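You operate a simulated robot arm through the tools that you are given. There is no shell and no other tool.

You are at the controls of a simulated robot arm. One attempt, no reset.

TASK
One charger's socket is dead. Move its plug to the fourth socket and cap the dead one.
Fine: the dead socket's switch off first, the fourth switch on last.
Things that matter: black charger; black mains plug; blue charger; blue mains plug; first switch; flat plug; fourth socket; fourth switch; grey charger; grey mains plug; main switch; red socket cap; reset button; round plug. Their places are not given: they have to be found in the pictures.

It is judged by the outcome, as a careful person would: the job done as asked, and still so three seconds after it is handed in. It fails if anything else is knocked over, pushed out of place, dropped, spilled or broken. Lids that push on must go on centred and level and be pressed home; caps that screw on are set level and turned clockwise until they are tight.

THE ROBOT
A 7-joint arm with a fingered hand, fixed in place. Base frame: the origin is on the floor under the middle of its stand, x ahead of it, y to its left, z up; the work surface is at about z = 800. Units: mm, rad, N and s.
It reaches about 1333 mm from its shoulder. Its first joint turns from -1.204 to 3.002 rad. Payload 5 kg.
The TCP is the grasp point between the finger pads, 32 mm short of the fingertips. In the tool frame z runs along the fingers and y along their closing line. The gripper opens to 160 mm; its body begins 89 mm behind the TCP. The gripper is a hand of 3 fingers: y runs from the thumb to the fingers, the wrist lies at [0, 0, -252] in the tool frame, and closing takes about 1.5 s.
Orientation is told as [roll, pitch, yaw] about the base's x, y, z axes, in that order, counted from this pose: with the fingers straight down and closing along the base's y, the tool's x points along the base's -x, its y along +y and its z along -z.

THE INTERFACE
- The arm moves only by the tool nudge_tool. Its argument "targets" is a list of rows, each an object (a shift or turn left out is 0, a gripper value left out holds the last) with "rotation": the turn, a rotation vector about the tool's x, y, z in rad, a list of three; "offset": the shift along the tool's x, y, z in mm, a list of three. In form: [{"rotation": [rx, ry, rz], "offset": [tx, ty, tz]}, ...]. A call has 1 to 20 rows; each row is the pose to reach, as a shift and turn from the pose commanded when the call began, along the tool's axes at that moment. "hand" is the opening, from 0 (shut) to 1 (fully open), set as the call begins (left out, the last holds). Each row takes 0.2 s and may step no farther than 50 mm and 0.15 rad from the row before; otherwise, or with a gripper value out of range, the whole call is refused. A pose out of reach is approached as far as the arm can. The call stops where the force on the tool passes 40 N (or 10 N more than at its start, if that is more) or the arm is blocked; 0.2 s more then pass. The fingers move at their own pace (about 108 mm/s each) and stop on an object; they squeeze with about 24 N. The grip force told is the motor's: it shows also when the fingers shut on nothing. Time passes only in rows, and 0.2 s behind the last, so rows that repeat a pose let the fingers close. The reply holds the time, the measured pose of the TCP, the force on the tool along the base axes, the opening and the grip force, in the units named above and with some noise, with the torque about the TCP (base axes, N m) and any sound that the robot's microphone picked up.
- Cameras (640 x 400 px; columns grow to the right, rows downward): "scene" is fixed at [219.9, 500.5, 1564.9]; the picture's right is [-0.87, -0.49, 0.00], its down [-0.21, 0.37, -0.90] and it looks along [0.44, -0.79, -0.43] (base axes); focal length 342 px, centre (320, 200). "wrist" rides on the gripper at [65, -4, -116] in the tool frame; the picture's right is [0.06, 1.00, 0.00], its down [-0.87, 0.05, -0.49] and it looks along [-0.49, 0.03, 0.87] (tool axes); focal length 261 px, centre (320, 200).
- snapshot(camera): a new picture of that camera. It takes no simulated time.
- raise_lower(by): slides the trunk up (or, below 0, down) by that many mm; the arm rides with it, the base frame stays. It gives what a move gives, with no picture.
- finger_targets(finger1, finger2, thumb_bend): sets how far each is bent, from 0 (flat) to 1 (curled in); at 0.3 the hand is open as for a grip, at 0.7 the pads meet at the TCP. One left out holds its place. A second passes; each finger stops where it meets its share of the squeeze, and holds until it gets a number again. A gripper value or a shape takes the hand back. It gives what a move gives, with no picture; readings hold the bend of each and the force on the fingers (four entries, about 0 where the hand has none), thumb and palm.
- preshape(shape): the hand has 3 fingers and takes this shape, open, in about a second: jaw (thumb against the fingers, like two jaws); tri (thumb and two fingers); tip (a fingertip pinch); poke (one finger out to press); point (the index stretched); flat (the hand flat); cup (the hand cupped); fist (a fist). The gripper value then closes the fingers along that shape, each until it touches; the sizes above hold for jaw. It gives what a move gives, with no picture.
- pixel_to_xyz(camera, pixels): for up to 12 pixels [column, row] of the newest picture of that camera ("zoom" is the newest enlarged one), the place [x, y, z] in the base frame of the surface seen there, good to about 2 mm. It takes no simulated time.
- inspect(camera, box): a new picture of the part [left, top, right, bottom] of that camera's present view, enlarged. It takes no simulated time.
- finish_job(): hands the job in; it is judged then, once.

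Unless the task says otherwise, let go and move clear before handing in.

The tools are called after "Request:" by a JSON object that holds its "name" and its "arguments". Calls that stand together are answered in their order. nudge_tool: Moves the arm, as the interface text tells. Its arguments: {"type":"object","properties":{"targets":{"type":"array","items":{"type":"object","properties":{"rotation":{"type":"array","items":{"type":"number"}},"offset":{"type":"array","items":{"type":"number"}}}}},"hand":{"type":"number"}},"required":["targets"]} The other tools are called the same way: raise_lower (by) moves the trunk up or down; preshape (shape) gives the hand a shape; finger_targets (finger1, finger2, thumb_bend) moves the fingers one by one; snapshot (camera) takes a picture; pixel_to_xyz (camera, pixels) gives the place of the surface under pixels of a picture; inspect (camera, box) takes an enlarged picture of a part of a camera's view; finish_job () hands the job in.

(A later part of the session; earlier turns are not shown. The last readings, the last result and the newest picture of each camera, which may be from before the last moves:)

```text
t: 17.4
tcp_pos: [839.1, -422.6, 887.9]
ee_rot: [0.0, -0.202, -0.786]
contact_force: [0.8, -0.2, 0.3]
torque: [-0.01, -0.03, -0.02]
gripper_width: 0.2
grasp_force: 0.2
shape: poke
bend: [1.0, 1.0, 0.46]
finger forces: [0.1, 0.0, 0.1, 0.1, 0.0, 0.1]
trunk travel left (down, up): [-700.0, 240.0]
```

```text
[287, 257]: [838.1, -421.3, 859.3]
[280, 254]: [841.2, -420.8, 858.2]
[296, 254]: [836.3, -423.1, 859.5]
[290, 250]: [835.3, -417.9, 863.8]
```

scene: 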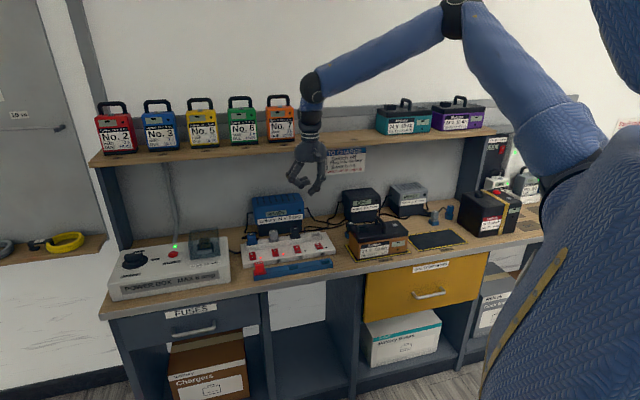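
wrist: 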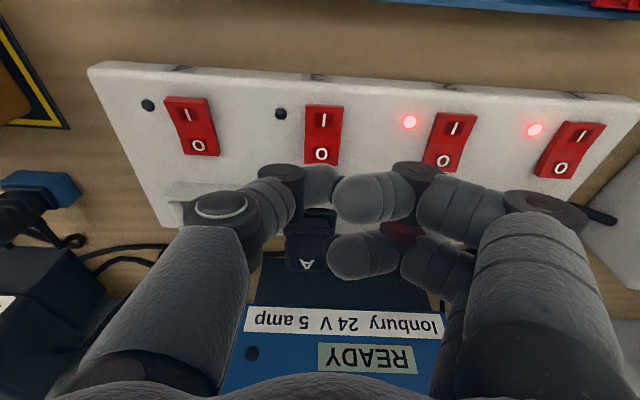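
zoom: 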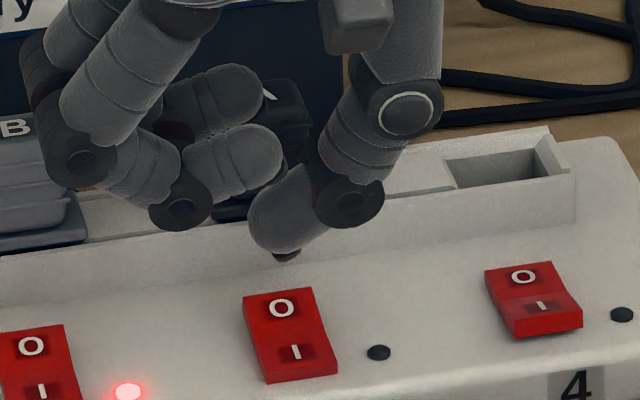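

The tip nub is about 26 mm above the switch and slightly off toward the pivot; I'll shift 4 mm toward the wall and press down slowly on the O end.

Request:
{"name": "nudge_tool", "arguments": {"targets": [{"offset": [-1.9, 2, 10.6]}, {"offset": [-0.3, 2, 18.4]}, {"offset": [0.5, 2, 22.4]}, {"offset": [1.1, 2, 25.3]}, {"offset": [1.5, 2, 27.3]}, {"offset": [1.9, 2, 29.2]}, {"offset": [2.2, 2, 31.2]}]}}

Request:
{"name": "snapshot", "arguments": {"camera": "wrist"}}

Request:
{"name": "inspect", "arguments": {"camera": "scene", "box": [275, 220, 325, 255]}}

```text
t: 19.0
tcp_pos: [846.4, -423.8, 864.1]
ee_rot: [0.003, -0.206, -0.789]
contact_force: [-4.7, -5.0, 26.0]
torque: [-0.02, 0.07, 0.01]
gripper_width: 0.2
grasp_force: 0.0
shape: poke
bend: [1.0, 1.0, 0.47]
finger forces: [0.1, 0.0, 0.0, 0.0, 26.2, 0.1]
trunk travel left (down, up): [-700.0, 240.0]
stopped in row 7: the force on the tool passed its limit at 42 N (the readings are from after the stop); the commanded pose is now the measured one
```

```text
taken
```

wrist: 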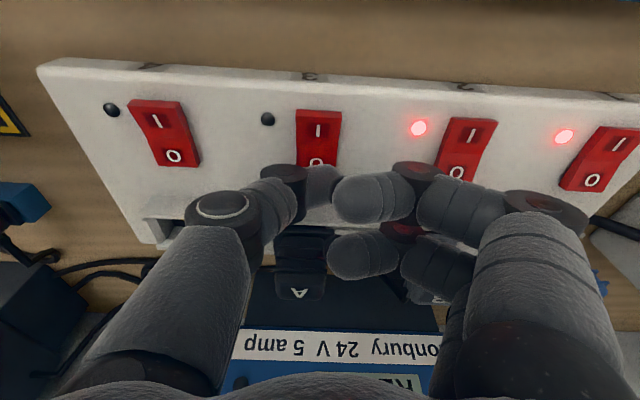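

```text
11.43 times, centred on (300, 238) of scene
```

zoom: 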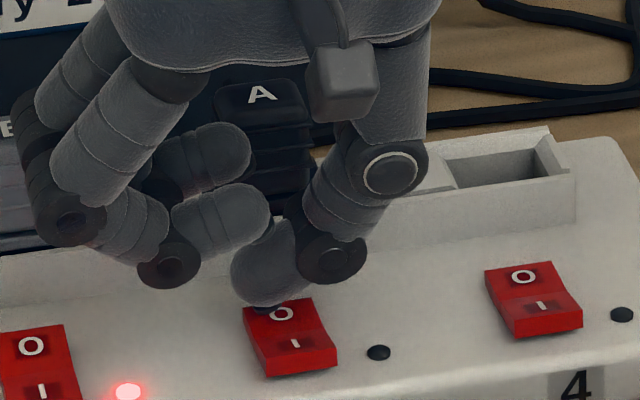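

The force reached the limit and switch 3's I side now looks raised like switch 4. I'll lift off and check.

Request:
{"name": "nudge_tool", "arguments": {"targets": [{"offset": [-2, 0, -10]}, {"offset": [-8, 0, -40]}, {"offset": [-16, 0, -80]}, {"offset": [-20, 0, -120]}, {"offset": [-20, 0, -120]}]}}

Request:
{"name": "snapshot", "arguments": {"camera": "wrist"}}

Request:
{"name": "inspect", "arguments": {"camera": "scene", "box": [250, 220, 330, 275]}}

```text
t: 20.2
tcp_pos: [842.9, -423.2, 980.3]
ee_rot: [-0.002, -0.203, -0.787]
contact_force: [1.3, 0.5, -0.9]
torque: [0.01, 0.02, 0.01]
gripper_width: 0.2
grasp_force: 0.1
shape: poke
bend: [1.0, 1.0, 0.46]
finger forces: [0.0, 0.0, 0.0, 0.0, 0.2, 0.0]
trunk travel left (down, up): [-700.0, 240.0]
```

```text
taken
```

wrist: 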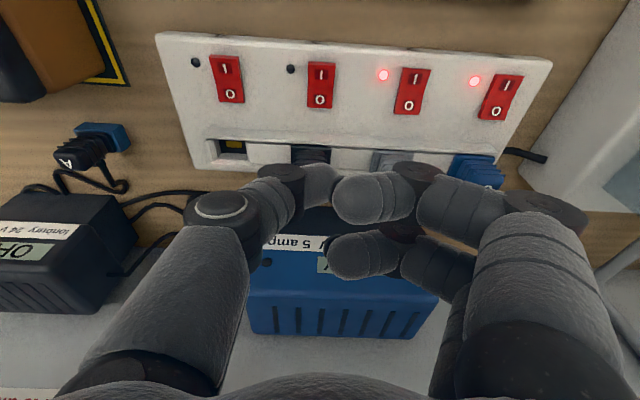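

```text
7.27 times, centred on (290, 248) of scene
```

zoom: 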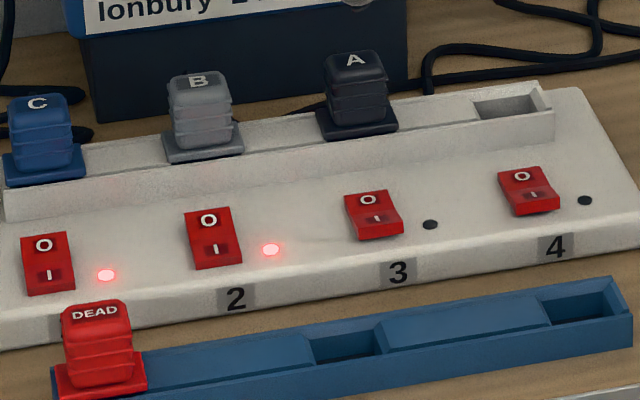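

Switch 3 is now off (its rocker matches switch 4). Next I'll unfold the hand carefully: thumb out first, then the fingers, to avoid another tangle.

Request:
{"name": "finger_targets", "arguments": {"finger1": 1.0, "finger2": 1.0, "thumb_bend": 0.1}}

Request:
{"name": "finger_targets", "arguments": {"finger1": 0.3, "finger2": 0.3, "thumb_bend": 0.1}}

Request:
{"name": "preshape", "arguments": {"shape": "jaw"}}

Request:
{"name": "nudge_tool", "arguments": {"targets": [{"rotation": [0, 0.1, 0], "offset": [0, 0, -10]}, {"rotation": [0, 0.2, 0], "offset": [0, 0, -20]}, {"rotation": [0, 0.2, 0], "offset": [0, 0, -20]}, {"rotation": [0, 0.2, 0], "offset": [0, 0, -20]}, {"rotation": [0, 0.2, 0], "offset": [0, 0, -20]}], "hand": 0.25}}

Request:
{"name": "snapshot", "arguments": {"camera": "wrist"}}

Request:
{"name": "inspect", "arguments": {"camera": "scene", "box": [240, 140, 360, 260]}}

```text
t: 21.2
tcp_pos: [842.7, -421.6, 981.1]
ee_rot: [-0.001, -0.203, -0.787]
contact_force: [-0.4, 0.3, -0.1]
torque: [0.03, 0.01, 0.0]
gripper_width: 83.0
grasp_force: 0.0
shape: fingers
bend: [1.0, 1.0, 0.1]
finger forces: [0.0, 0.0, 0.0, 0.0, 0.0, 0.0]
trunk travel left (down, up): [-700.0, 240.0]
```

```text
t: 22.2
tcp_pos: [841.6, -421.9, 981.0]
ee_rot: [-0.001, -0.202, -0.788]
contact_force: [0.0, -0.6, -0.5]
torque: [0.0, -0.01, -0.01]
gripper_width: 186.2
grasp_force: 0.1
shape: fingers
bend: [0.3, 0.3, 0.1]
finger forces: [0.1, 0.0, 0.0, 0.0, 0.1, 0.0]
trunk travel left (down, up): [-700.0, 240.0]
```

```text
t: 23.1
tcp_pos: [842.9, -423.2, 981.6]
ee_rot: [0.001, -0.203, -0.787]
contact_force: [0.4, -0.2, 0.3]
torque: [-0.02, -0.01, 0.01]
gripper_width: 160.1
grasp_force: 0.0
shape: jaw
bend: [0.3, 0.3, 0.3]
finger forces: [0.1, 0.1, 0.0, 0.0, 0.0, 0.0]
trunk travel left (down, up): [-700.0, 240.0]
```

```text
t: 24.3
tcp_pos: [840.2, -418.7, 1000.5]
ee_rot: [-0.001, -0.004, -0.787]
contact_force: [-0.2, -0.6, 0.2]
torque: [0.0, -0.01, -0.02]
gripper_width: 40.6
grasp_force: 0.1
shape: jaw
bend: [0.73, 0.73, 0.7]
finger forces: [0.0, 0.1, 0.0, 0.0, 0.0, 0.0]
trunk travel left (down, up): [-700.0, 240.0]
```

```text
taken
```

wrist: 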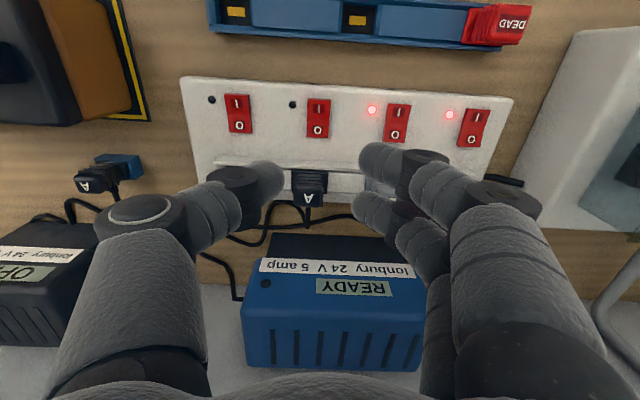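

```text
3.33 times, centred on (300, 200) of scene
```

zoom: 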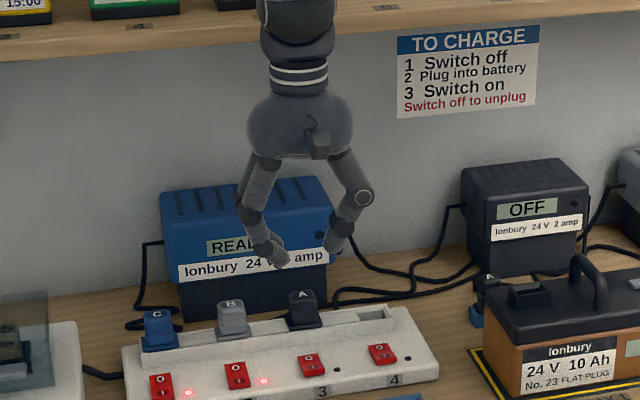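

At 0.25 the width is 40.6 mm and the distal links lean inward. I'll zoom on the fingertips to see where they actually meet relative to the TCP.

Request:
{"name": "inspect", "arguments": {"camera": "scene", "box": [280, 180, 330, 225]}}

Request:
{"name": "pixel_to_xyz", "arguments": {"camera": "zoom", "pixels": [[320, 200]]}}

```text
8.89 times, centred on (305, 202) of scene
```

zoom: 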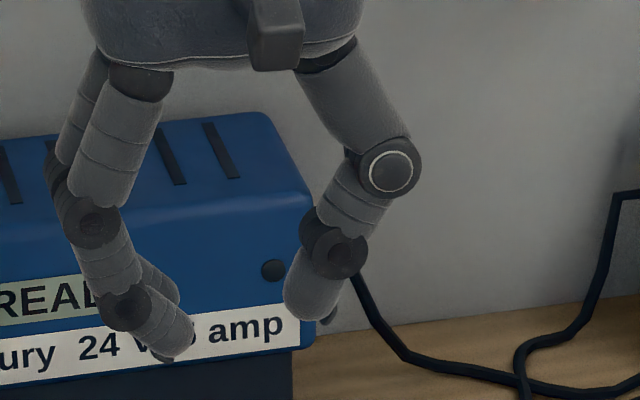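

```text
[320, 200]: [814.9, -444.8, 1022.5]
```

Request:
{"name": "pixel_to_xyz", "arguments": {"camera": "zoom", "pixels": [[188, 325], [165, 355], [185, 350], [172, 290], [290, 290], [300, 315], [322, 318], [330, 300], [125, 308], [335, 248], [150, 330], [310, 280]]}}

```text
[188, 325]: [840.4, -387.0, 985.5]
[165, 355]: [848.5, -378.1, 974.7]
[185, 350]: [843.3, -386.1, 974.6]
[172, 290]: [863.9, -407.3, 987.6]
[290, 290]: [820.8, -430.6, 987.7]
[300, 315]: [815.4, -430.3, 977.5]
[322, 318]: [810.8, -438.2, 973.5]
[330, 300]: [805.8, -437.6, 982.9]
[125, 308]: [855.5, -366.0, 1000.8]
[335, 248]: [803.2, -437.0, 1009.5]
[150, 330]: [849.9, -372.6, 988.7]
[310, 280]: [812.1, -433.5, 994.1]
```

Contact will happen about 14 mm below the TCP with the lowest tips 27 mm below it. Now I'll measure plug A and its flange closely.

Request:
{"name": "inspect", "arguments": {"camera": "wrist", "box": [200, 140, 400, 240]}}

Request:
{"name": "pixel_to_xyz", "arguments": {"camera": "zoom", "pixels": [[292, 100], [408, 100], [292, 175], [403, 175], [310, 195], [385, 195], [345, 165], [345, 205], [290, 145], [400, 145], [345, 140], [345, 120]]}}

Request:
{"name": "inspect", "arguments": {"camera": "scene", "box": [255, 215, 335, 260]}}

```text
3.20 times, centred on (300, 190) of wrist
```

zoom: 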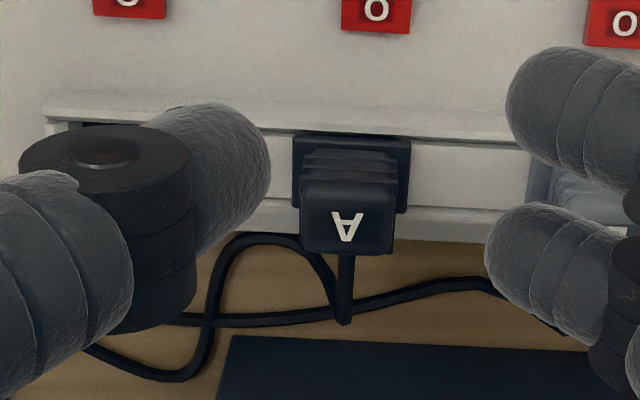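

```text
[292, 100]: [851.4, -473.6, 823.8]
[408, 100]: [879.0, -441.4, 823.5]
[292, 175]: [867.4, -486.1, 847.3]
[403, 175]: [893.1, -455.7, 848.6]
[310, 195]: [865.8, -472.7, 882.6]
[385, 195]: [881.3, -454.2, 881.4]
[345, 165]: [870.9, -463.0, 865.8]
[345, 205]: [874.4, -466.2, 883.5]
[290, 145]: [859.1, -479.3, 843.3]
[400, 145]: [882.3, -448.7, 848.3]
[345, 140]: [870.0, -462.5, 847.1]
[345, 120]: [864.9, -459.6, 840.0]
```

```text
8.00 times, centred on (295, 238) of scene
```

zoom: 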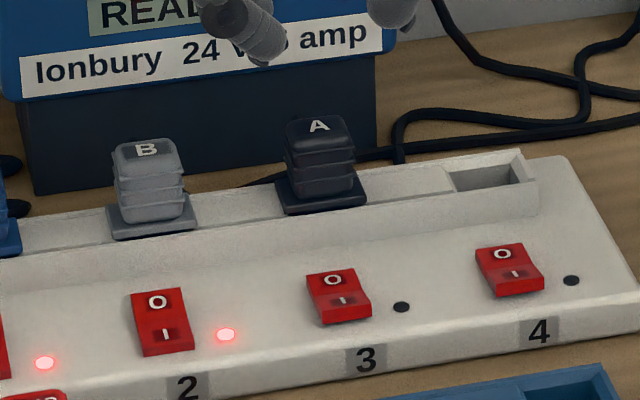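

Flange top z≈848, spanning a≈270–309; body about 30 mm wide and up to z≈883. I'll refine its centre and get the socket 4 recess geometry.

Request:
{"name": "inspect", "arguments": {"camera": "wrist", "box": [270, 160, 350, 230]}}

Request:
{"name": "pixel_to_xyz", "arguments": {"camera": "zoom", "pixels": [[320, 180], [320, 230], [320, 330], [320, 318], [260, 240], [395, 240], [250, 300], [400, 300], [425, 190], [425, 260], [245, 200], [320, 145]]}}

```text
5.71 times, centred on (310, 195) of wrist
```

zoom: 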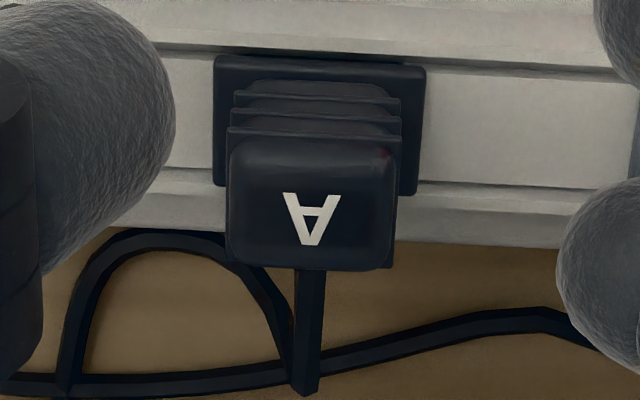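

```text
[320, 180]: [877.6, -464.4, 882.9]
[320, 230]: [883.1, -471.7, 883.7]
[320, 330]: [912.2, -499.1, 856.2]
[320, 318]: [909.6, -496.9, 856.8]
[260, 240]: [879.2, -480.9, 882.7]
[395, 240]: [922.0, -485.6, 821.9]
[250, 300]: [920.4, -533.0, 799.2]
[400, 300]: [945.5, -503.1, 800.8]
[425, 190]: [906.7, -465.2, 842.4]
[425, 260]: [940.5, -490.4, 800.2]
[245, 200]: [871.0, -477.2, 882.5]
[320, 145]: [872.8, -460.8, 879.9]
```

Plug A's body is centred at a≈290, b≈−954 and 29×24 mm. I'll lean the hand forward 0.25 rad (wrist away from the shelf edge) and hover over the plug with the fingers either side of it.

Request:
{"name": "nudge_tool", "arguments": {"targets": [{"offset": [-15, -3, 0], "rotation": [0, -0.12, 0]}, {"offset": [-35, -6, 10], "rotation": [0, -0.25, 0]}, {"offset": [-60, -8, 25], "rotation": [0, -0.25, 0]}, {"offset": [-60, -8, 60], "rotation": [0, -0.25, 0]}, {"offset": [-60, -8, 60], "rotation": [0, -0.25, 0]}], "hand": 0.38}}

Request:
{"name": "snapshot", "arguments": {"camera": "wrist"}}

Request:
{"name": "snapshot", "arguments": {"camera": "scene"}}

Request:
{"name": "inspect", "arguments": {"camera": "scene", "box": [240, 130, 360, 260]}}

```text
t: 25.5
tcp_pos: [876.8, -467.4, 942.4]
ee_rot: [0.0, -0.254, -0.787]
contact_force: [-0.1, 0.4, 0.7]
torque: [0.0, -0.02, 0.0]
gripper_width: 60.0
grasp_force: 0.0
shape: jaw
bend: [0.73, 0.73, 0.7]
finger forces: [0.0, 0.1, 0.0, 0.1, 0.0, 0.0]
trunk travel left (down, up): [-700.0, 240.0]
```

```text
taken
```

wrist: 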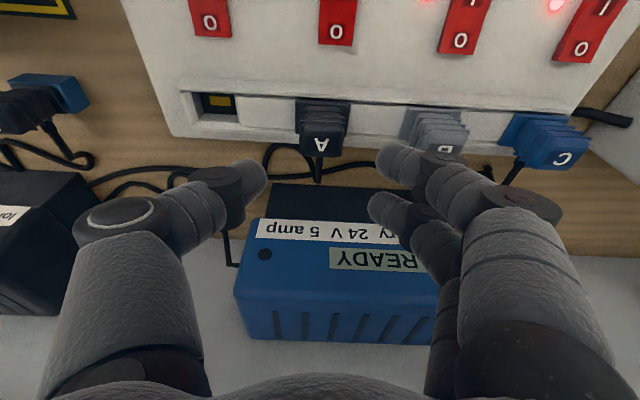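

```text
taken
```

scene: 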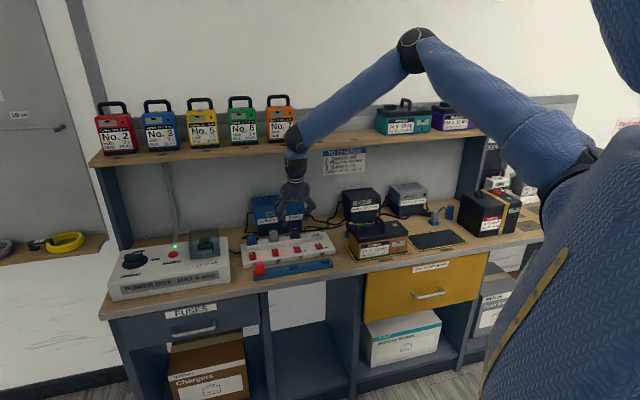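

```text
3.08 times, centred on (300, 195) of scene
```

zoom: 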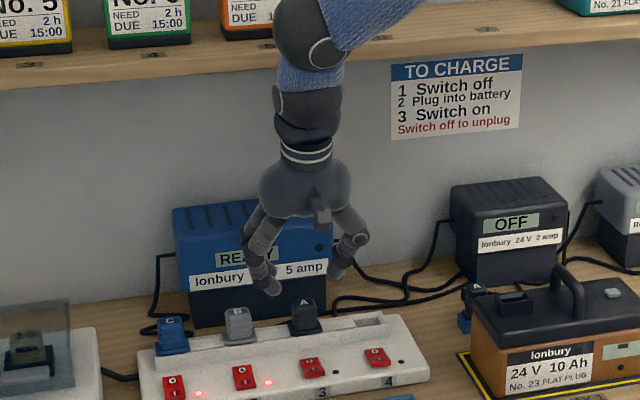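

TCP is at a=289.5, b=−950.5 as planned. I'll check the wrist joint's gap to the shelf edge and battery before descending.

Request:
{"name": "pixel_to_xyz", "arguments": {"camera": "scene", "pixels": [[293, 135], [288, 138], [297, 150], [299, 165], [294, 168], [283, 112], [285, 150], [305, 128]]}}

Request:
{"name": "inspect", "arguments": {"camera": "scene", "box": [260, 90, 340, 180]}}

```text
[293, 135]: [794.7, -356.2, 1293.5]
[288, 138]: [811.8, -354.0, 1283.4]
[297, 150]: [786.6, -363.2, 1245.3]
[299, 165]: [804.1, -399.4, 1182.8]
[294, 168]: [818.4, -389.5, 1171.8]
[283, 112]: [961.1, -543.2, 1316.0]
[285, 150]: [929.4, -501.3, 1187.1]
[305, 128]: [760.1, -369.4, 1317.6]
```

```text
4.44 times, centred on (300, 135) of scene
```

zoom: 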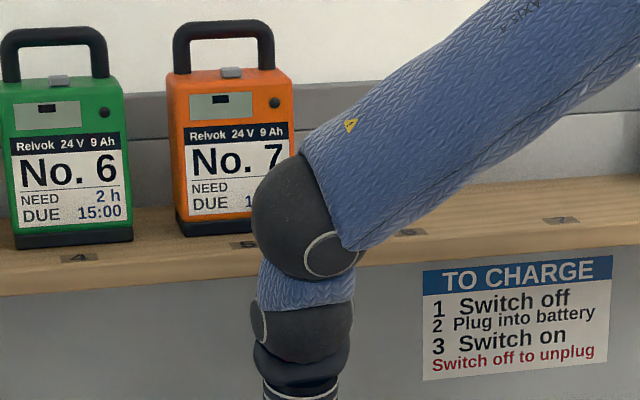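

There is ample clearance (~70+ mm) to the shelf. I'll descend around plug A, with a check part way.

Request:
{"name": "nudge_tool", "arguments": {"targets": [{"offset": [4.9, 0.5, 19.4]}, {"offset": [8.6, 0.5, 33.9]}, {"offset": [11.1, 0.5, 43.6]}, {"offset": [11.1, 0.5, 43.6]}]}}

Request:
{"name": "snapshot", "arguments": {"camera": "wrist"}}

Request:
{"name": "inspect", "arguments": {"camera": "scene", "box": [260, 190, 330, 250]}}

```text
t: 26.5
tcp_pos: [877.6, -467.4, 896.9]
ee_rot: [0.001, -0.253, -0.787]
contact_force: [-0.5, -1.3, 0.6]
torque: [0.01, 0.0, -0.02]
gripper_width: 60.4
grasp_force: 0.1
shape: jaw
bend: [0.73, 0.73, 0.7]
finger forces: [0.0, 0.0, 0.0, 0.0, 0.0, 0.0]
trunk travel left (down, up): [-700.0, 240.0]
```

```text
taken
```

wrist: 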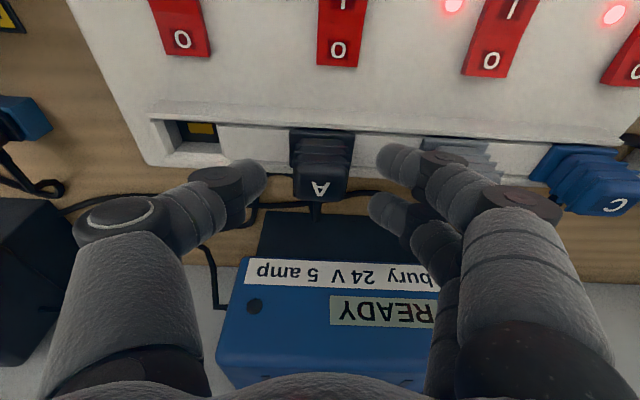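

```text
6.67 times, centred on (295, 220) of scene
```

zoom: 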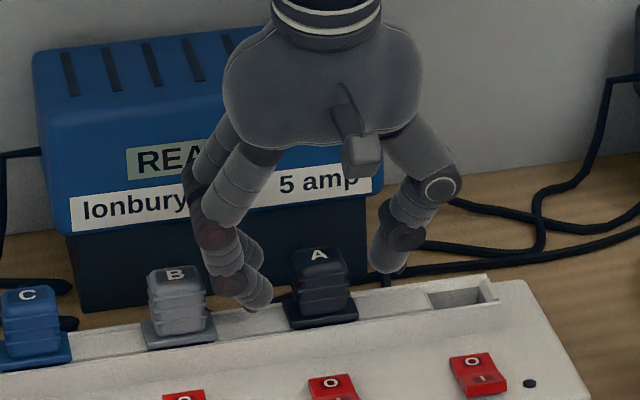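

The plug A is centred between thumb (265,180) and fingers (~378,180). I'll go down 17 mm more and check before closing.

Request:
{"name": "nudge_tool", "arguments": {"targets": [{"offset": [2, 0, 8]}, {"offset": [3.5, 0, 13.6]}, {"offset": [4.2, 0, 16.5]}, {"offset": [4.2, 0, 16.5]}]}}

Request:
{"name": "inspect", "arguments": {"camera": "scene", "box": [265, 205, 325, 250]}}

Request:
{"name": "inspect", "arguments": {"camera": "wrist", "box": [220, 100, 440, 240]}}

```text
t: 27.5
tcp_pos: [877.9, -467.9, 880.5]
ee_rot: [0.003, -0.255, -0.789]
contact_force: [1.2, -1.0, 6.8]
torque: [0.29, -0.16, -0.06]
gripper_width: 60.5
grasp_force: 0.1
shape: jaw
bend: [0.74, 0.73, 0.7]
finger forces: [7.6, 0.0, 0.0, 0.0, 0.0, 0.0]
trunk travel left (down, up): [-700.0, 240.0]
```

```text
8.89 times, centred on (295, 228) of scene
```

zoom: 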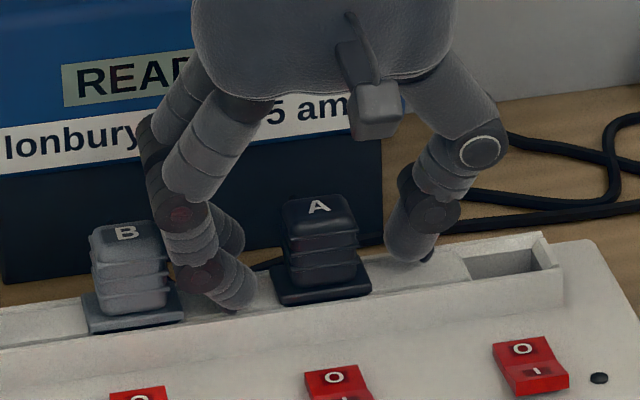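

```text
2.86 times, centred on (330, 170) of wrist
```

zoom: 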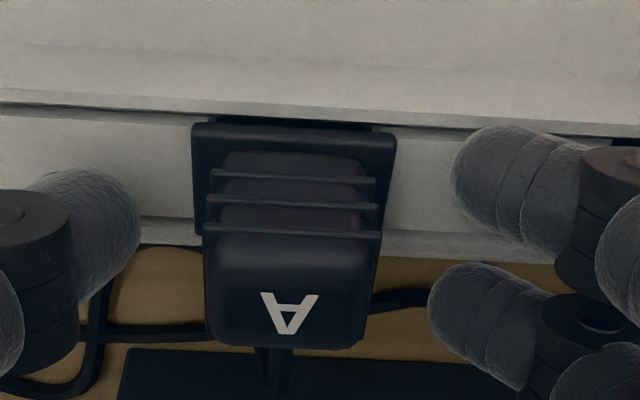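

Finger 1 touched the ridge with ~7 N, so I'll raise 3 mm and then close on the plug body.

Request:
{"name": "nudge_tool", "arguments": {"targets": [{"offset": [-0.7, 0, -2.9]}, {"offset": [-0.7, 0, -2.9]}]}}

Request:
{"name": "nudge_tool", "arguments": {"targets": [{"offset": [0, 0, 0]}, {"offset": [0, 0, 0]}, {"offset": [0, 0, 0]}, {"offset": [0, 0, 0]}, {"offset": [0, 0, 0]}, {"offset": [0, 0, 0]}], "hand": 0.05}}

Request:
{"name": "inspect", "arguments": {"camera": "scene", "box": [265, 205, 325, 250]}}

Request:
{"name": "inspect", "arguments": {"camera": "wrist", "box": [220, 100, 440, 240]}}

```text
t: 28.1
tcp_pos: [877.3, -467.9, 880.4]
ee_rot: [0.001, -0.252, -0.788]
contact_force: [0.2, -0.1, 0.5]
torque: [0.04, -0.03, 0.01]
gripper_width: 60.5
grasp_force: 0.1
shape: jaw
bend: [0.73, 0.73, 0.7]
finger forces: [0.2, 0.0, 0.1, 0.1, 0.0, 0.0]
trunk travel left (down, up): [-700.0, 240.0]
```

```text
t: 29.5
tcp_pos: [877.1, -465.8, 882.3]
ee_rot: [0.002, -0.252, -0.786]
contact_force: [0.3, -0.6, 4.2]
torque: [0.09, -0.03, -0.02]
gripper_width: 25.0
grasp_force: 24.4
shape: jaw
bend: [0.73, 0.72, 0.7]
finger forces: [13.5, 10.6, 0.1, 0.1, 21.4, 0.1]
trunk travel left (down, up): [-700.0, 240.0]
```

```text
8.89 times, centred on (295, 228) of scene
```

zoom: 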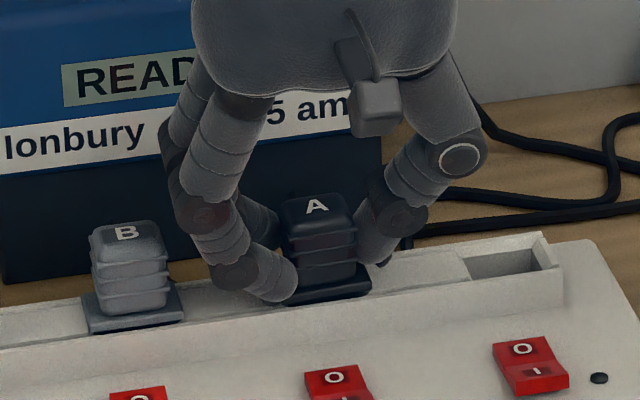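

```text
2.86 times, centred on (330, 170) of wrist
```

zoom: 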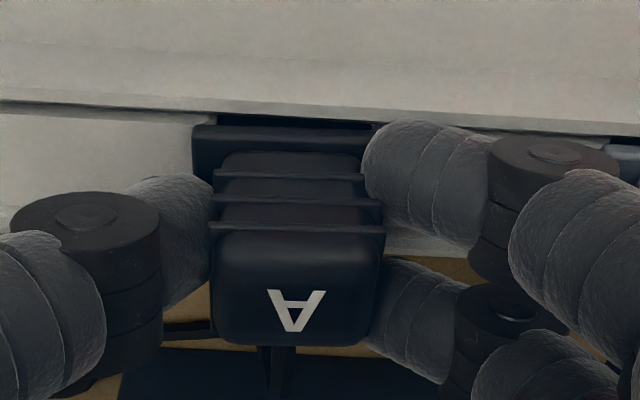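

Grip is solid: 24 N with all three fingers on plug A. Now I pull it straight up.

Request:
{"name": "nudge_tool", "arguments": {"targets": [{"offset": [-0.7, 0, -2.9]}, {"offset": [-1.5, 0, -5.8]}, {"offset": [-2.5, 0, -9.7]}, {"offset": [-3.7, 0, -14.5]}, {"offset": [-6.2, 0, -24.2]}, {"offset": [-9.9, 0, -38.8]}, {"offset": [-13.6, 0, -53.3]}, {"offset": [-13.6, 0, -53.3]}]}}

Request:
{"name": "snapshot", "arguments": {"camera": "wrist"}}

Request:
{"name": "inspect", "arguments": {"camera": "scene", "box": [250, 185, 340, 250]}}

```text
t: 31.3
tcp_pos: [878.2, -465.4, 934.8]
ee_rot: [0.0, -0.254, -0.785]
contact_force: [-0.4, -0.7, -1.9]
torque: [0.02, -0.01, -0.01]
gripper_width: 24.8
grasp_force: 23.9
shape: jaw
bend: [0.73, 0.72, 0.7]
finger forces: [11.4, 10.5, 0.0, 0.0, 21.2, 0.0]
trunk travel left (down, up): [-700.0, 240.0]
```

```text
taken
```

wrist: 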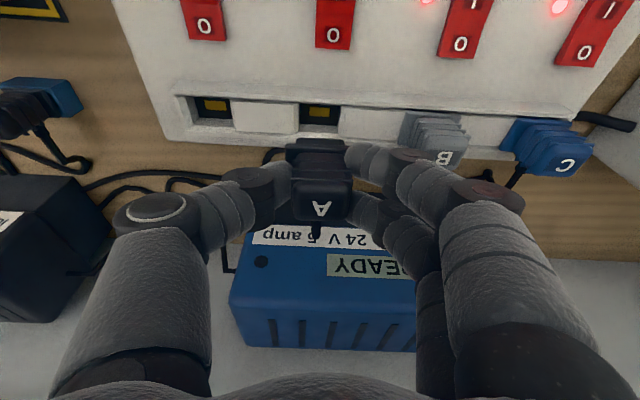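

```text
6.15 times, centred on (295, 218) of scene
```

zoom: 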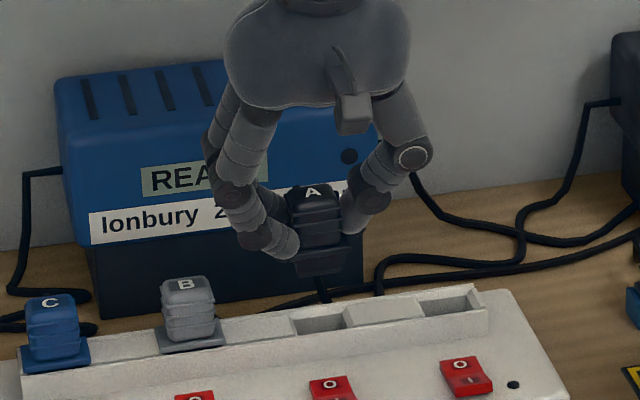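

The plug is out and held; sockets 3 (320,112) and 4 (213,107) are both open. I'll measure both recesses precisely to get the exact shift between them, and check the plug is level.

Request:
{"name": "inspect", "arguments": {"camera": "wrist", "box": [160, 80, 360, 180]}}

Request:
{"name": "pixel_to_xyz", "arguments": {"camera": "zoom", "pixels": [[172, 82], [515, 100], [115, 60], [228, 60], [120, 115], [235, 120], [455, 70], [570, 75], [455, 130], [580, 125], [340, 90], [340, 140]]}}

Request:
{"name": "inspect", "arguments": {"camera": "scene", "box": [280, 200, 320, 230]}}

```text
3.20 times, centred on (260, 130) of wrist
```

zoom: 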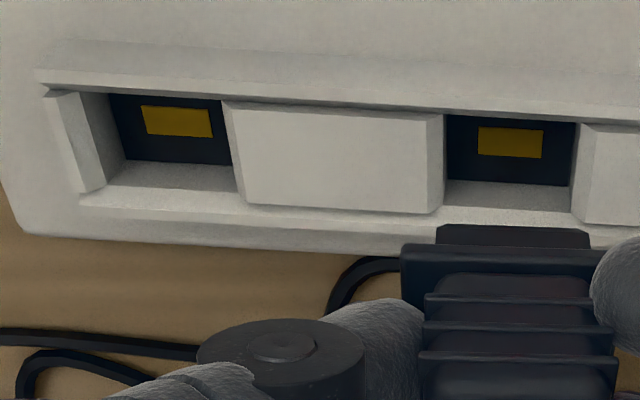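

```text
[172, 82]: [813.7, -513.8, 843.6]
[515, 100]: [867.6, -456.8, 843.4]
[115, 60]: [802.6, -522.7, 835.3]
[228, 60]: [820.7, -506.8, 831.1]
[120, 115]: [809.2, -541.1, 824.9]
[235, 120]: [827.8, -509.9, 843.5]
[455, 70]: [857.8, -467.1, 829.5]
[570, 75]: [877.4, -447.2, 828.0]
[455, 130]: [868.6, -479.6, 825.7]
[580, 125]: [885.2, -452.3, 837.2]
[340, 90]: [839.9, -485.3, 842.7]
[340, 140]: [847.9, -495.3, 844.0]
```

```text
13.33 times, centred on (300, 215) of scene
```

zoom: 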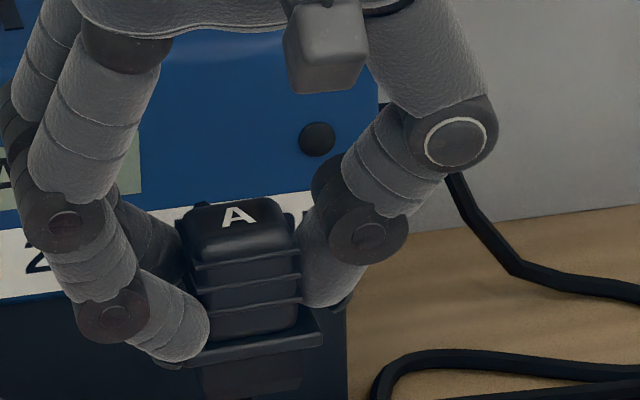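

The plug's mating block hangs level below its flange. I'll measure the brass contacts in both sockets for the exact spacing.

Request:
{"name": "inspect", "arguments": {"camera": "wrist", "box": [160, 80, 360, 180]}}

Request:
{"name": "pixel_to_xyz", "arguments": {"camera": "zoom", "pixels": [[178, 121], [511, 143], [145, 107], [212, 111], [212, 136], [150, 133], [480, 129], [542, 132], [541, 156], [480, 154], [185, 180], [510, 195]]}}

Request:
{"name": "pixel_to_xyz", "arguments": {"camera": "zoom", "pixels": [[225, 103], [243, 203], [440, 118], [432, 210], [584, 126], [577, 214], [52, 92], [80, 188], [112, 97], [130, 158], [232, 165], [448, 180]]}}

```text
3.20 times, centred on (260, 130) of wrist
```

zoom: 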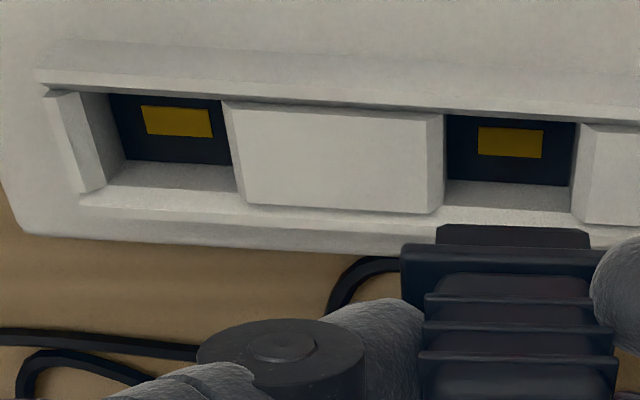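

```text
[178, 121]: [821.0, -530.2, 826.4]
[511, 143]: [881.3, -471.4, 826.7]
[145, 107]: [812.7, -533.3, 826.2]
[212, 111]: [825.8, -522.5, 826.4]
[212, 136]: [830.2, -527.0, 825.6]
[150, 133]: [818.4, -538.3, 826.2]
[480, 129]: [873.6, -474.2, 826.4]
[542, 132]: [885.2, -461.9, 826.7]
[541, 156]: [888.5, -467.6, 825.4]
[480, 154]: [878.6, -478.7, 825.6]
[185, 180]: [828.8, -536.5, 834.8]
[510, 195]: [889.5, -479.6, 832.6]
```

```text
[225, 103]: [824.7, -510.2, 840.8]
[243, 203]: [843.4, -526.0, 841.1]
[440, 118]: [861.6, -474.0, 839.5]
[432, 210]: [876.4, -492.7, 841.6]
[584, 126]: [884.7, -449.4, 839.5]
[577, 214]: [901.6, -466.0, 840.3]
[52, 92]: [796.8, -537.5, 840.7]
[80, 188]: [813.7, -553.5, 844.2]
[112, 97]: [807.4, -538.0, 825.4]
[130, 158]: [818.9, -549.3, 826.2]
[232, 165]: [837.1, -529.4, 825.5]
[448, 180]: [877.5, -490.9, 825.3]
```

Spacing from the brass contacts is 84.5 mm along the strip with no sideways offset. I'll carry the plug 84.5 mm along the strip to above socket 4.

Request:
{"name": "nudge_tool", "arguments": {"targets": [{"offset": [0, -25, 0]}, {"offset": [0, -50, 0]}, {"offset": [0, -75, 0]}, {"offset": [0, -84.5, 0]}, {"offset": [0, -84.5, 0]}, {"offset": [0, -84.5, 0]}]}}

Request:
{"name": "inspect", "arguments": {"camera": "wrist", "box": [220, 80, 420, 230]}}

Request:
{"name": "inspect", "arguments": {"camera": "scene", "box": [270, 190, 350, 250]}}

```text
t: 32.7
tcp_pos: [817.1, -526.4, 934.9]
ee_rot: [0.0, -0.254, -0.787]
contact_force: [-0.2, -0.4, -0.5]
torque: [0.02, 0.01, -0.01]
gripper_width: 24.9
grasp_force: 23.6
shape: jaw
bend: [0.73, 0.72, 0.7]
finger forces: [11.3, 10.6, 0.0, 0.0, 21.3, 0.0]
trunk travel left (down, up): [-700.0, 240.0]
```

```text
2.67 times, centred on (320, 155) of wrist
```

zoom: 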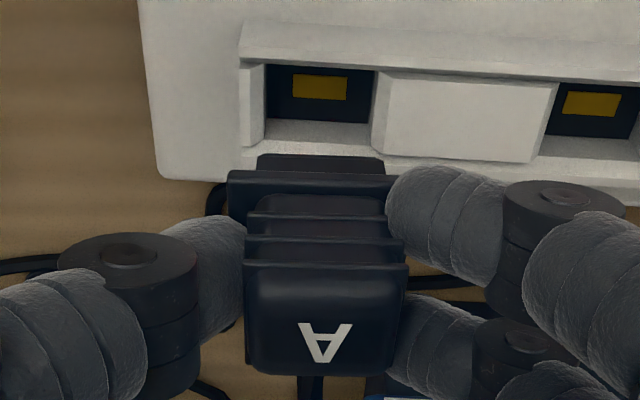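

```text
6.67 times, centred on (310, 220) of scene
```

zoom: 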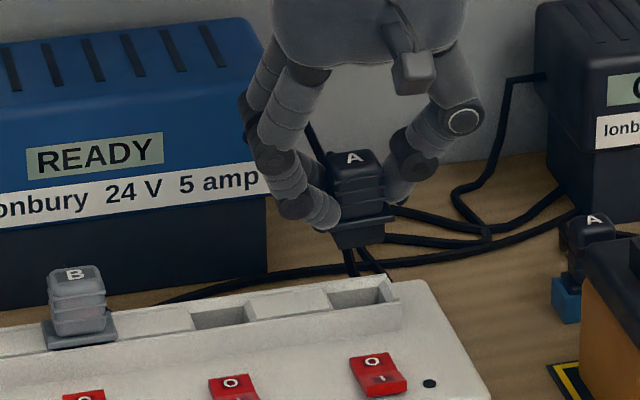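

The plug hangs above socket 4. I'll zoom in to check whether it is still level relative to the ridge.

Request:
{"name": "inspect", "arguments": {"camera": "scene", "box": [300, 205, 340, 235]}}

Request:
{"name": "pixel_to_xyz", "arguments": {"camera": "zoom", "pixels": [[200, 240], [310, 220], [215, 270], [320, 240], [225, 320], [310, 290], [200, 145], [260, 140], [270, 270], [240, 240], [280, 230]]}}

```text
13.33 times, centred on (320, 220) of scene
```

zoom: 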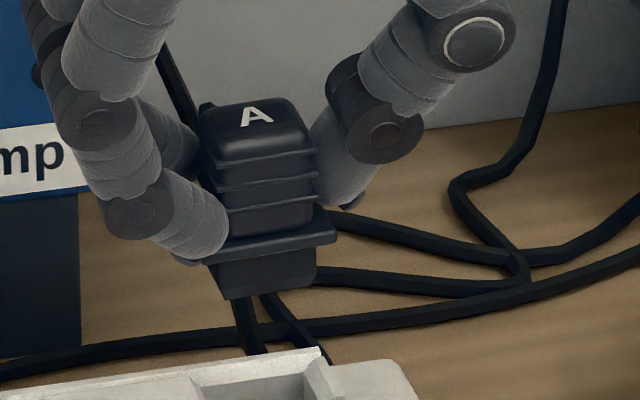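

```text
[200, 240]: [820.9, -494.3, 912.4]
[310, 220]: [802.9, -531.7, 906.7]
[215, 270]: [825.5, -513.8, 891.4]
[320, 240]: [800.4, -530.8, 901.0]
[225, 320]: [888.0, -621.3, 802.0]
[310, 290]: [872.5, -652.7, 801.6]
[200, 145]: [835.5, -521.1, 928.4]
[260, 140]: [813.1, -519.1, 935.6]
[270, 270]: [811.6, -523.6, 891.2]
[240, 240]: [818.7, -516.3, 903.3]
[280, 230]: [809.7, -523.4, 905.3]
```

Aligned within ~0.4 mm of how it sat over socket 3 and level. I'll lower it into socket 4, slowing near entry.

Request:
{"name": "nudge_tool", "arguments": {"targets": [{"offset": [4.9, 0.3, 19.4]}, {"offset": [8.2, 0.3, 32]}, {"offset": [9.1, 0.3, 35.9]}, {"offset": [9.9, 0.3, 38.8]}, {"offset": [10.6, 0.3, 41.7]}, {"offset": [11.4, 0.3, 44.6]}, {"offset": [12.1, 0.3, 47.5]}, {"offset": [12.8, 0.3, 50.4]}, {"offset": [13.3, 0.3, 52.3]}, {"offset": [13.6, 0.3, 53.3]}]}}

Request:
{"name": "inspect", "arguments": {"camera": "wrist", "box": [220, 80, 420, 230]}}

Request:
{"name": "inspect", "arguments": {"camera": "scene", "box": [290, 215, 350, 260]}}

```text
t: 34.9
tcp_pos: [819.5, -524.6, 880.6]
ee_rot: [0.002, -0.253, -0.787]
contact_force: [-1.1, -0.3, 2.2]
torque: [0.05, 0.0, -0.03]
gripper_width: 25.0
grasp_force: 24.5
shape: jaw
bend: [0.73, 0.72, 0.7]
finger forces: [13.6, 10.7, 0.1, 0.1, 22.2, 0.1]
trunk travel left (down, up): [-700.0, 240.0]
```

```text
2.67 times, centred on (320, 155) of wrist
```

zoom: 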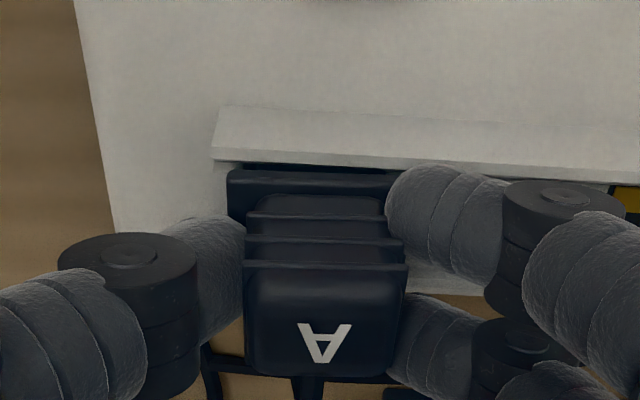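

```text
8.89 times, centred on (320, 238) of scene
```

zoom: 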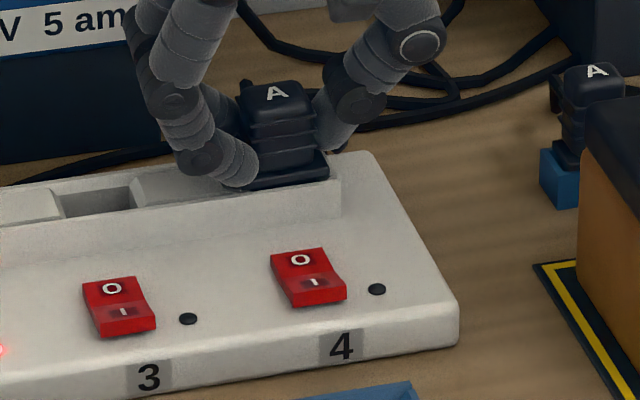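

It appears seated, with the same TCP height (880.6) as when it was in socket 3. I'll push a couple of mm more to make sure it's home.

Request:
{"name": "nudge_tool", "arguments": {"targets": [{"offset": [0.25, 0, 1.0]}, {"offset": [0.5, 0, 1.9]}, {"offset": [0.75, 0, 2.9]}, {"offset": [0.75, 0, 2.9]}]}}

Request:
{"name": "inspect", "arguments": {"camera": "scene", "box": [300, 215, 330, 240]}}

```text
t: 35.9
tcp_pos: [818.0, -525.5, 880.6]
ee_rot: [0.002, -0.256, -0.79]
contact_force: [2.4, -0.8, 17.8]
torque: [0.28, -0.26, -0.06]
gripper_width: 25.6
grasp_force: 23.9
shape: jaw
bend: [0.73, 0.72, 0.7]
finger forces: [24.4, 11.0, 0.1, 0.0, 24.7, 0.1]
trunk travel left (down, up): [-700.0, 240.0]
```

```text
16.00 times, centred on (315, 228) of scene
```

zoom: 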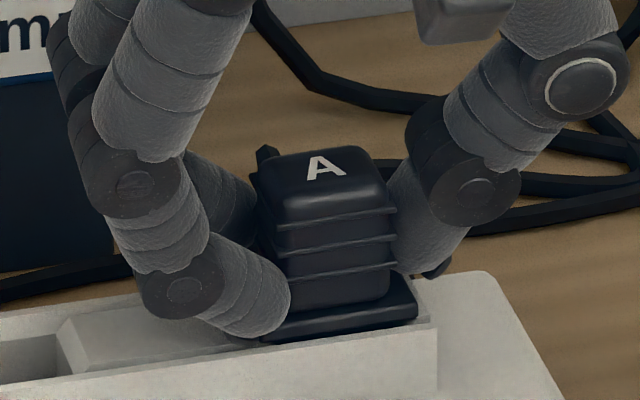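

The force rose to 18 N with no more travel, so it's home. I'll relieve the push, open, and lift clear.

Request:
{"name": "nudge_tool", "arguments": {"targets": [{"offset": [-0.7, 0, -2.7]}, {"offset": [-0.7, 0, -2.7]}]}}

Request:
{"name": "nudge_tool", "arguments": {"targets": [{"offset": [0, 0, 0]}, {"offset": [0, 0, 0]}, {"offset": [0, 0, 0]}, {"offset": [0, 0, 0]}], "hand": 0.4}}

Request:
{"name": "nudge_tool", "arguments": {"targets": [{"offset": [-2.5, 0, -9.7]}, {"offset": [-7.4, 0, -29]}, {"offset": [-17.3, 0, -67.8]}, {"offset": [-27.2, 0, -106.6]}, {"offset": [-27.2, 0, -106.6]}]}}

Request:
{"name": "snapshot", "arguments": {"camera": "wrist"}}

Request:
{"name": "inspect", "arguments": {"camera": "scene", "box": [250, 210, 350, 280]}}

```text
t: 36.5
tcp_pos: [817.7, -524.5, 880.8]
ee_rot: [0.0, -0.252, -0.788]
contact_force: [3.2, 0.2, 8.5]
torque: [0.21, -0.22, -0.04]
gripper_width: 25.5
grasp_force: 24.2
shape: jaw
bend: [0.73, 0.72, 0.7]
finger forces: [17.7, 11.8, 0.0, 0.0, 22.1, 0.0]
trunk travel left (down, up): [-700.0, 240.0]
```

```text
t: 37.5
tcp_pos: [816.7, -526.8, 881.8]
ee_rot: [0.001, -0.255, -0.785]
contact_force: [-0.3, 0.3, -0.2]
torque: [0.0, 0.0, -0.01]
gripper_width: 63.5
grasp_force: 0.0
shape: jaw
bend: [0.73, 0.73, 0.7]
finger forces: [0.1, 0.0, 0.1, 0.1, 0.1, 0.0]
trunk travel left (down, up): [-700.0, 240.0]
```

```text
t: 38.7
tcp_pos: [816.4, -525.6, 990.3]
ee_rot: [0.0, -0.25, -0.79]
contact_force: [-0.4, 0.3, -0.2]
torque: [0.01, 0.04, 0.07]
gripper_width: 63.6
grasp_force: 0.1
shape: jaw
bend: [0.73, 0.73, 0.7]
finger forces: [0.0, 0.1, 0.0, 0.0, 0.1, 0.1]
trunk travel left (down, up): [-700.0, 240.0]
```

```text
taken
```

wrist: 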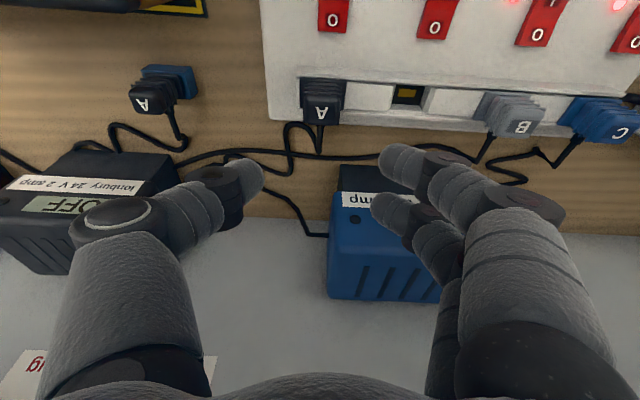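

```text
5.71 times, centred on (300, 245) of scene
```

zoom: 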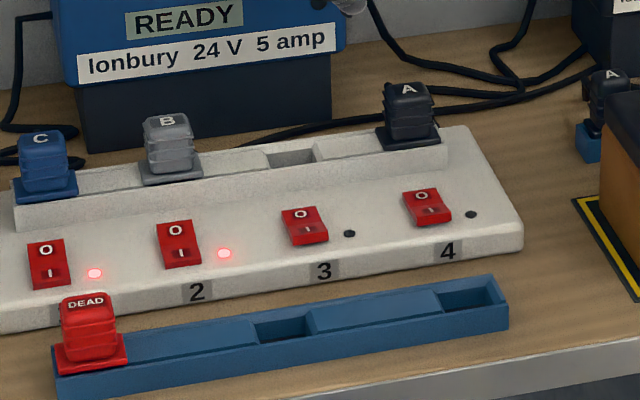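

Plug A sits in socket 4 like its neighbours. I'll verify its height/level against plug B and measure the red cap in the rail.

Request:
{"name": "pixel_to_xyz", "arguments": {"camera": "zoom", "pixels": [[408, 90], [168, 122], [410, 137], [385, 140], [433, 128], [170, 175], [150, 180], [195, 170]]}}

Request:
{"name": "inspect", "arguments": {"camera": "scene", "box": [250, 255, 340, 290]}}

Request:
{"name": "pixel_to_xyz", "arguments": {"camera": "zoom", "pixels": [[70, 67], [110, 62], [75, 90], [110, 90], [75, 140], [110, 135], [60, 165], [130, 150], [95, 60], [40, 165], [200, 130], [300, 110]]}}

```text
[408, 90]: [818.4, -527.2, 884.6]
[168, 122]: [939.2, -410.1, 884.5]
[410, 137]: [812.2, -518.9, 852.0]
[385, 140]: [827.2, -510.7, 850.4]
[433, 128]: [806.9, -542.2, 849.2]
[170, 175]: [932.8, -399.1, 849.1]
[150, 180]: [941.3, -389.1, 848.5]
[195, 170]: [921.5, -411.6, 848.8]
```

```text
7.11 times, centred on (295, 272) of scene
```

zoom: 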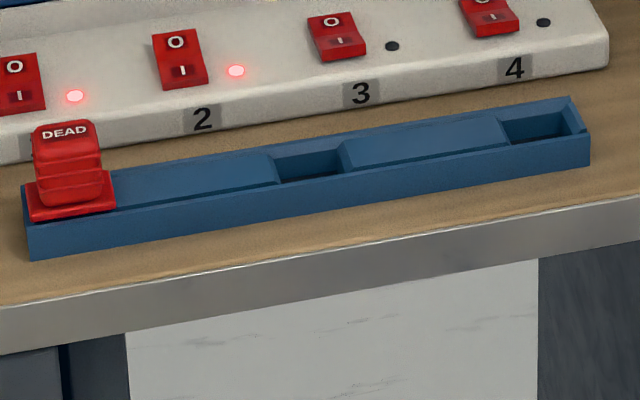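

```text
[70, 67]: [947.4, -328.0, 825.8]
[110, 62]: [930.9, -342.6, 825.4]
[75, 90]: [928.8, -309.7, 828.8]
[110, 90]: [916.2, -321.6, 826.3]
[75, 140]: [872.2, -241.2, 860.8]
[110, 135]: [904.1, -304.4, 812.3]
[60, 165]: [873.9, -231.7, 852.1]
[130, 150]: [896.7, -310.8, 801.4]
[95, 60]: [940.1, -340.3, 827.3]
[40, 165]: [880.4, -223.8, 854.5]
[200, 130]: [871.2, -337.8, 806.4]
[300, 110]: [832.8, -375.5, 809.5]
```

Plug A's top (884.6) matches plug B's (884.5), so it's fully seated. Now I'll move over the red cap in the blue rail to measure it with the wrist camera.

Request:
{"name": "nudge_tool", "arguments": {"targets": [{"offset": [24, 34.6, -6]}, {"offset": [48, 69.3, -12]}, {"offset": [72.5, 103.9, -12]}, {"offset": [96.7, 138.6, -12]}, {"offset": [120.9, 173.2, -12]}, {"offset": [145, 207.9, -12]}, {"offset": [169.2, 242.5, -12.2]}, {"offset": [169.2, 242.5, -12.2]}]}}

Request:
{"name": "snapshot", "arguments": {"camera": "wrist"}}

Request:
{"name": "snapshot", "arguments": {"camera": "scene"}}

```text
t: 40.5
tcp_pos: [839.6, -274.5, 983.5]
ee_rot: [0.005, -0.252, -0.789]
contact_force: [0.7, 1.0, -0.9]
torque: [0.01, 0.06, -0.01]
gripper_width: 63.6
grasp_force: 0.2
shape: jaw
bend: [0.73, 0.73, 0.7]
finger forces: [0.0, 0.0, 0.0, 0.0, 0.1, 0.0]
out of reach, approached as far as the arm can: row 6, 7, 8
trunk travel left (down, up): [-700.0, 240.0]
```

```text
taken
```

wrist: 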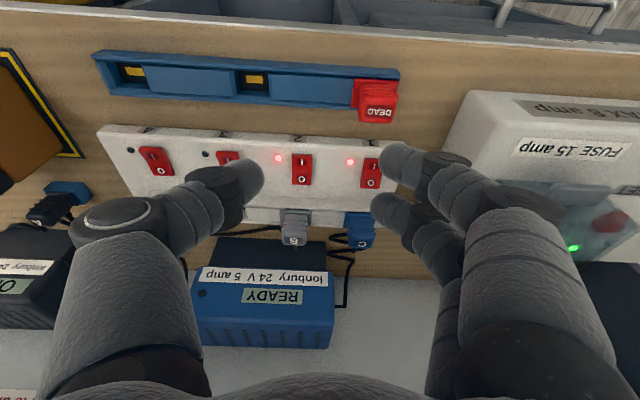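

```text
taken
```

scene: 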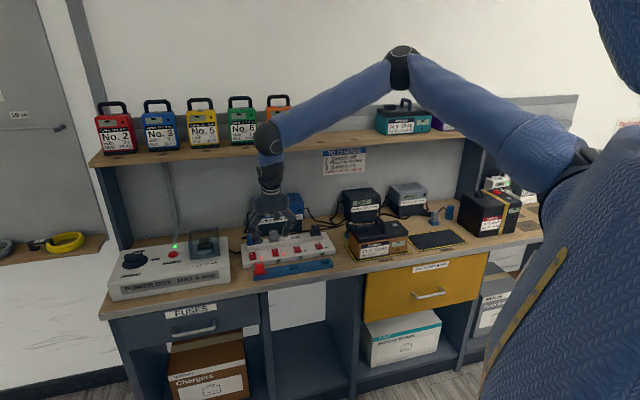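

The arm couldn't reach the commanded pose with the lean (rows 6–8 out of reach). The cap is at (378,100) in the wrist view; I'll take the lean out and see whether the upright pose reaches.

Request:
{"name": "nudge_tool", "arguments": {"targets": [{"offset": [0, 0, 0], "rotation": [0, 0.12, 0]}, {"offset": [0, 0, 0], "rotation": [0, 0.25, 0]}, {"offset": [0, 0, 0], "rotation": [0, 0.25, 0]}, {"offset": [0, 0, 0], "rotation": [0, 0.25, 0]}]}}

Request:
{"name": "snapshot", "arguments": {"camera": "scene"}}

```text
t: 41.5
tcp_pos: [836.4, -276.4, 985.1]
ee_rot: [0.0, -0.001, -0.788]
contact_force: [0.1, 0.6, 0.6]
torque: [-0.01, 0.02, -0.03]
gripper_width: 63.2
grasp_force: 0.0
shape: jaw
bend: [0.73, 0.73, 0.7]
finger forces: [0.0, 0.0, 0.0, 0.0, 0.0, 0.0]
trunk travel left (down, up): [-700.0, 240.0]
```

```text
taken
```

scene: 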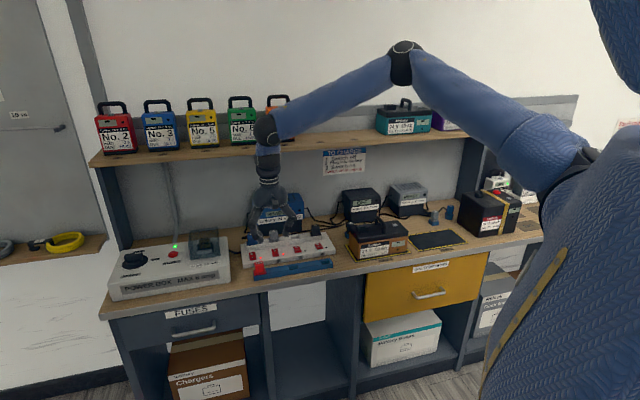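

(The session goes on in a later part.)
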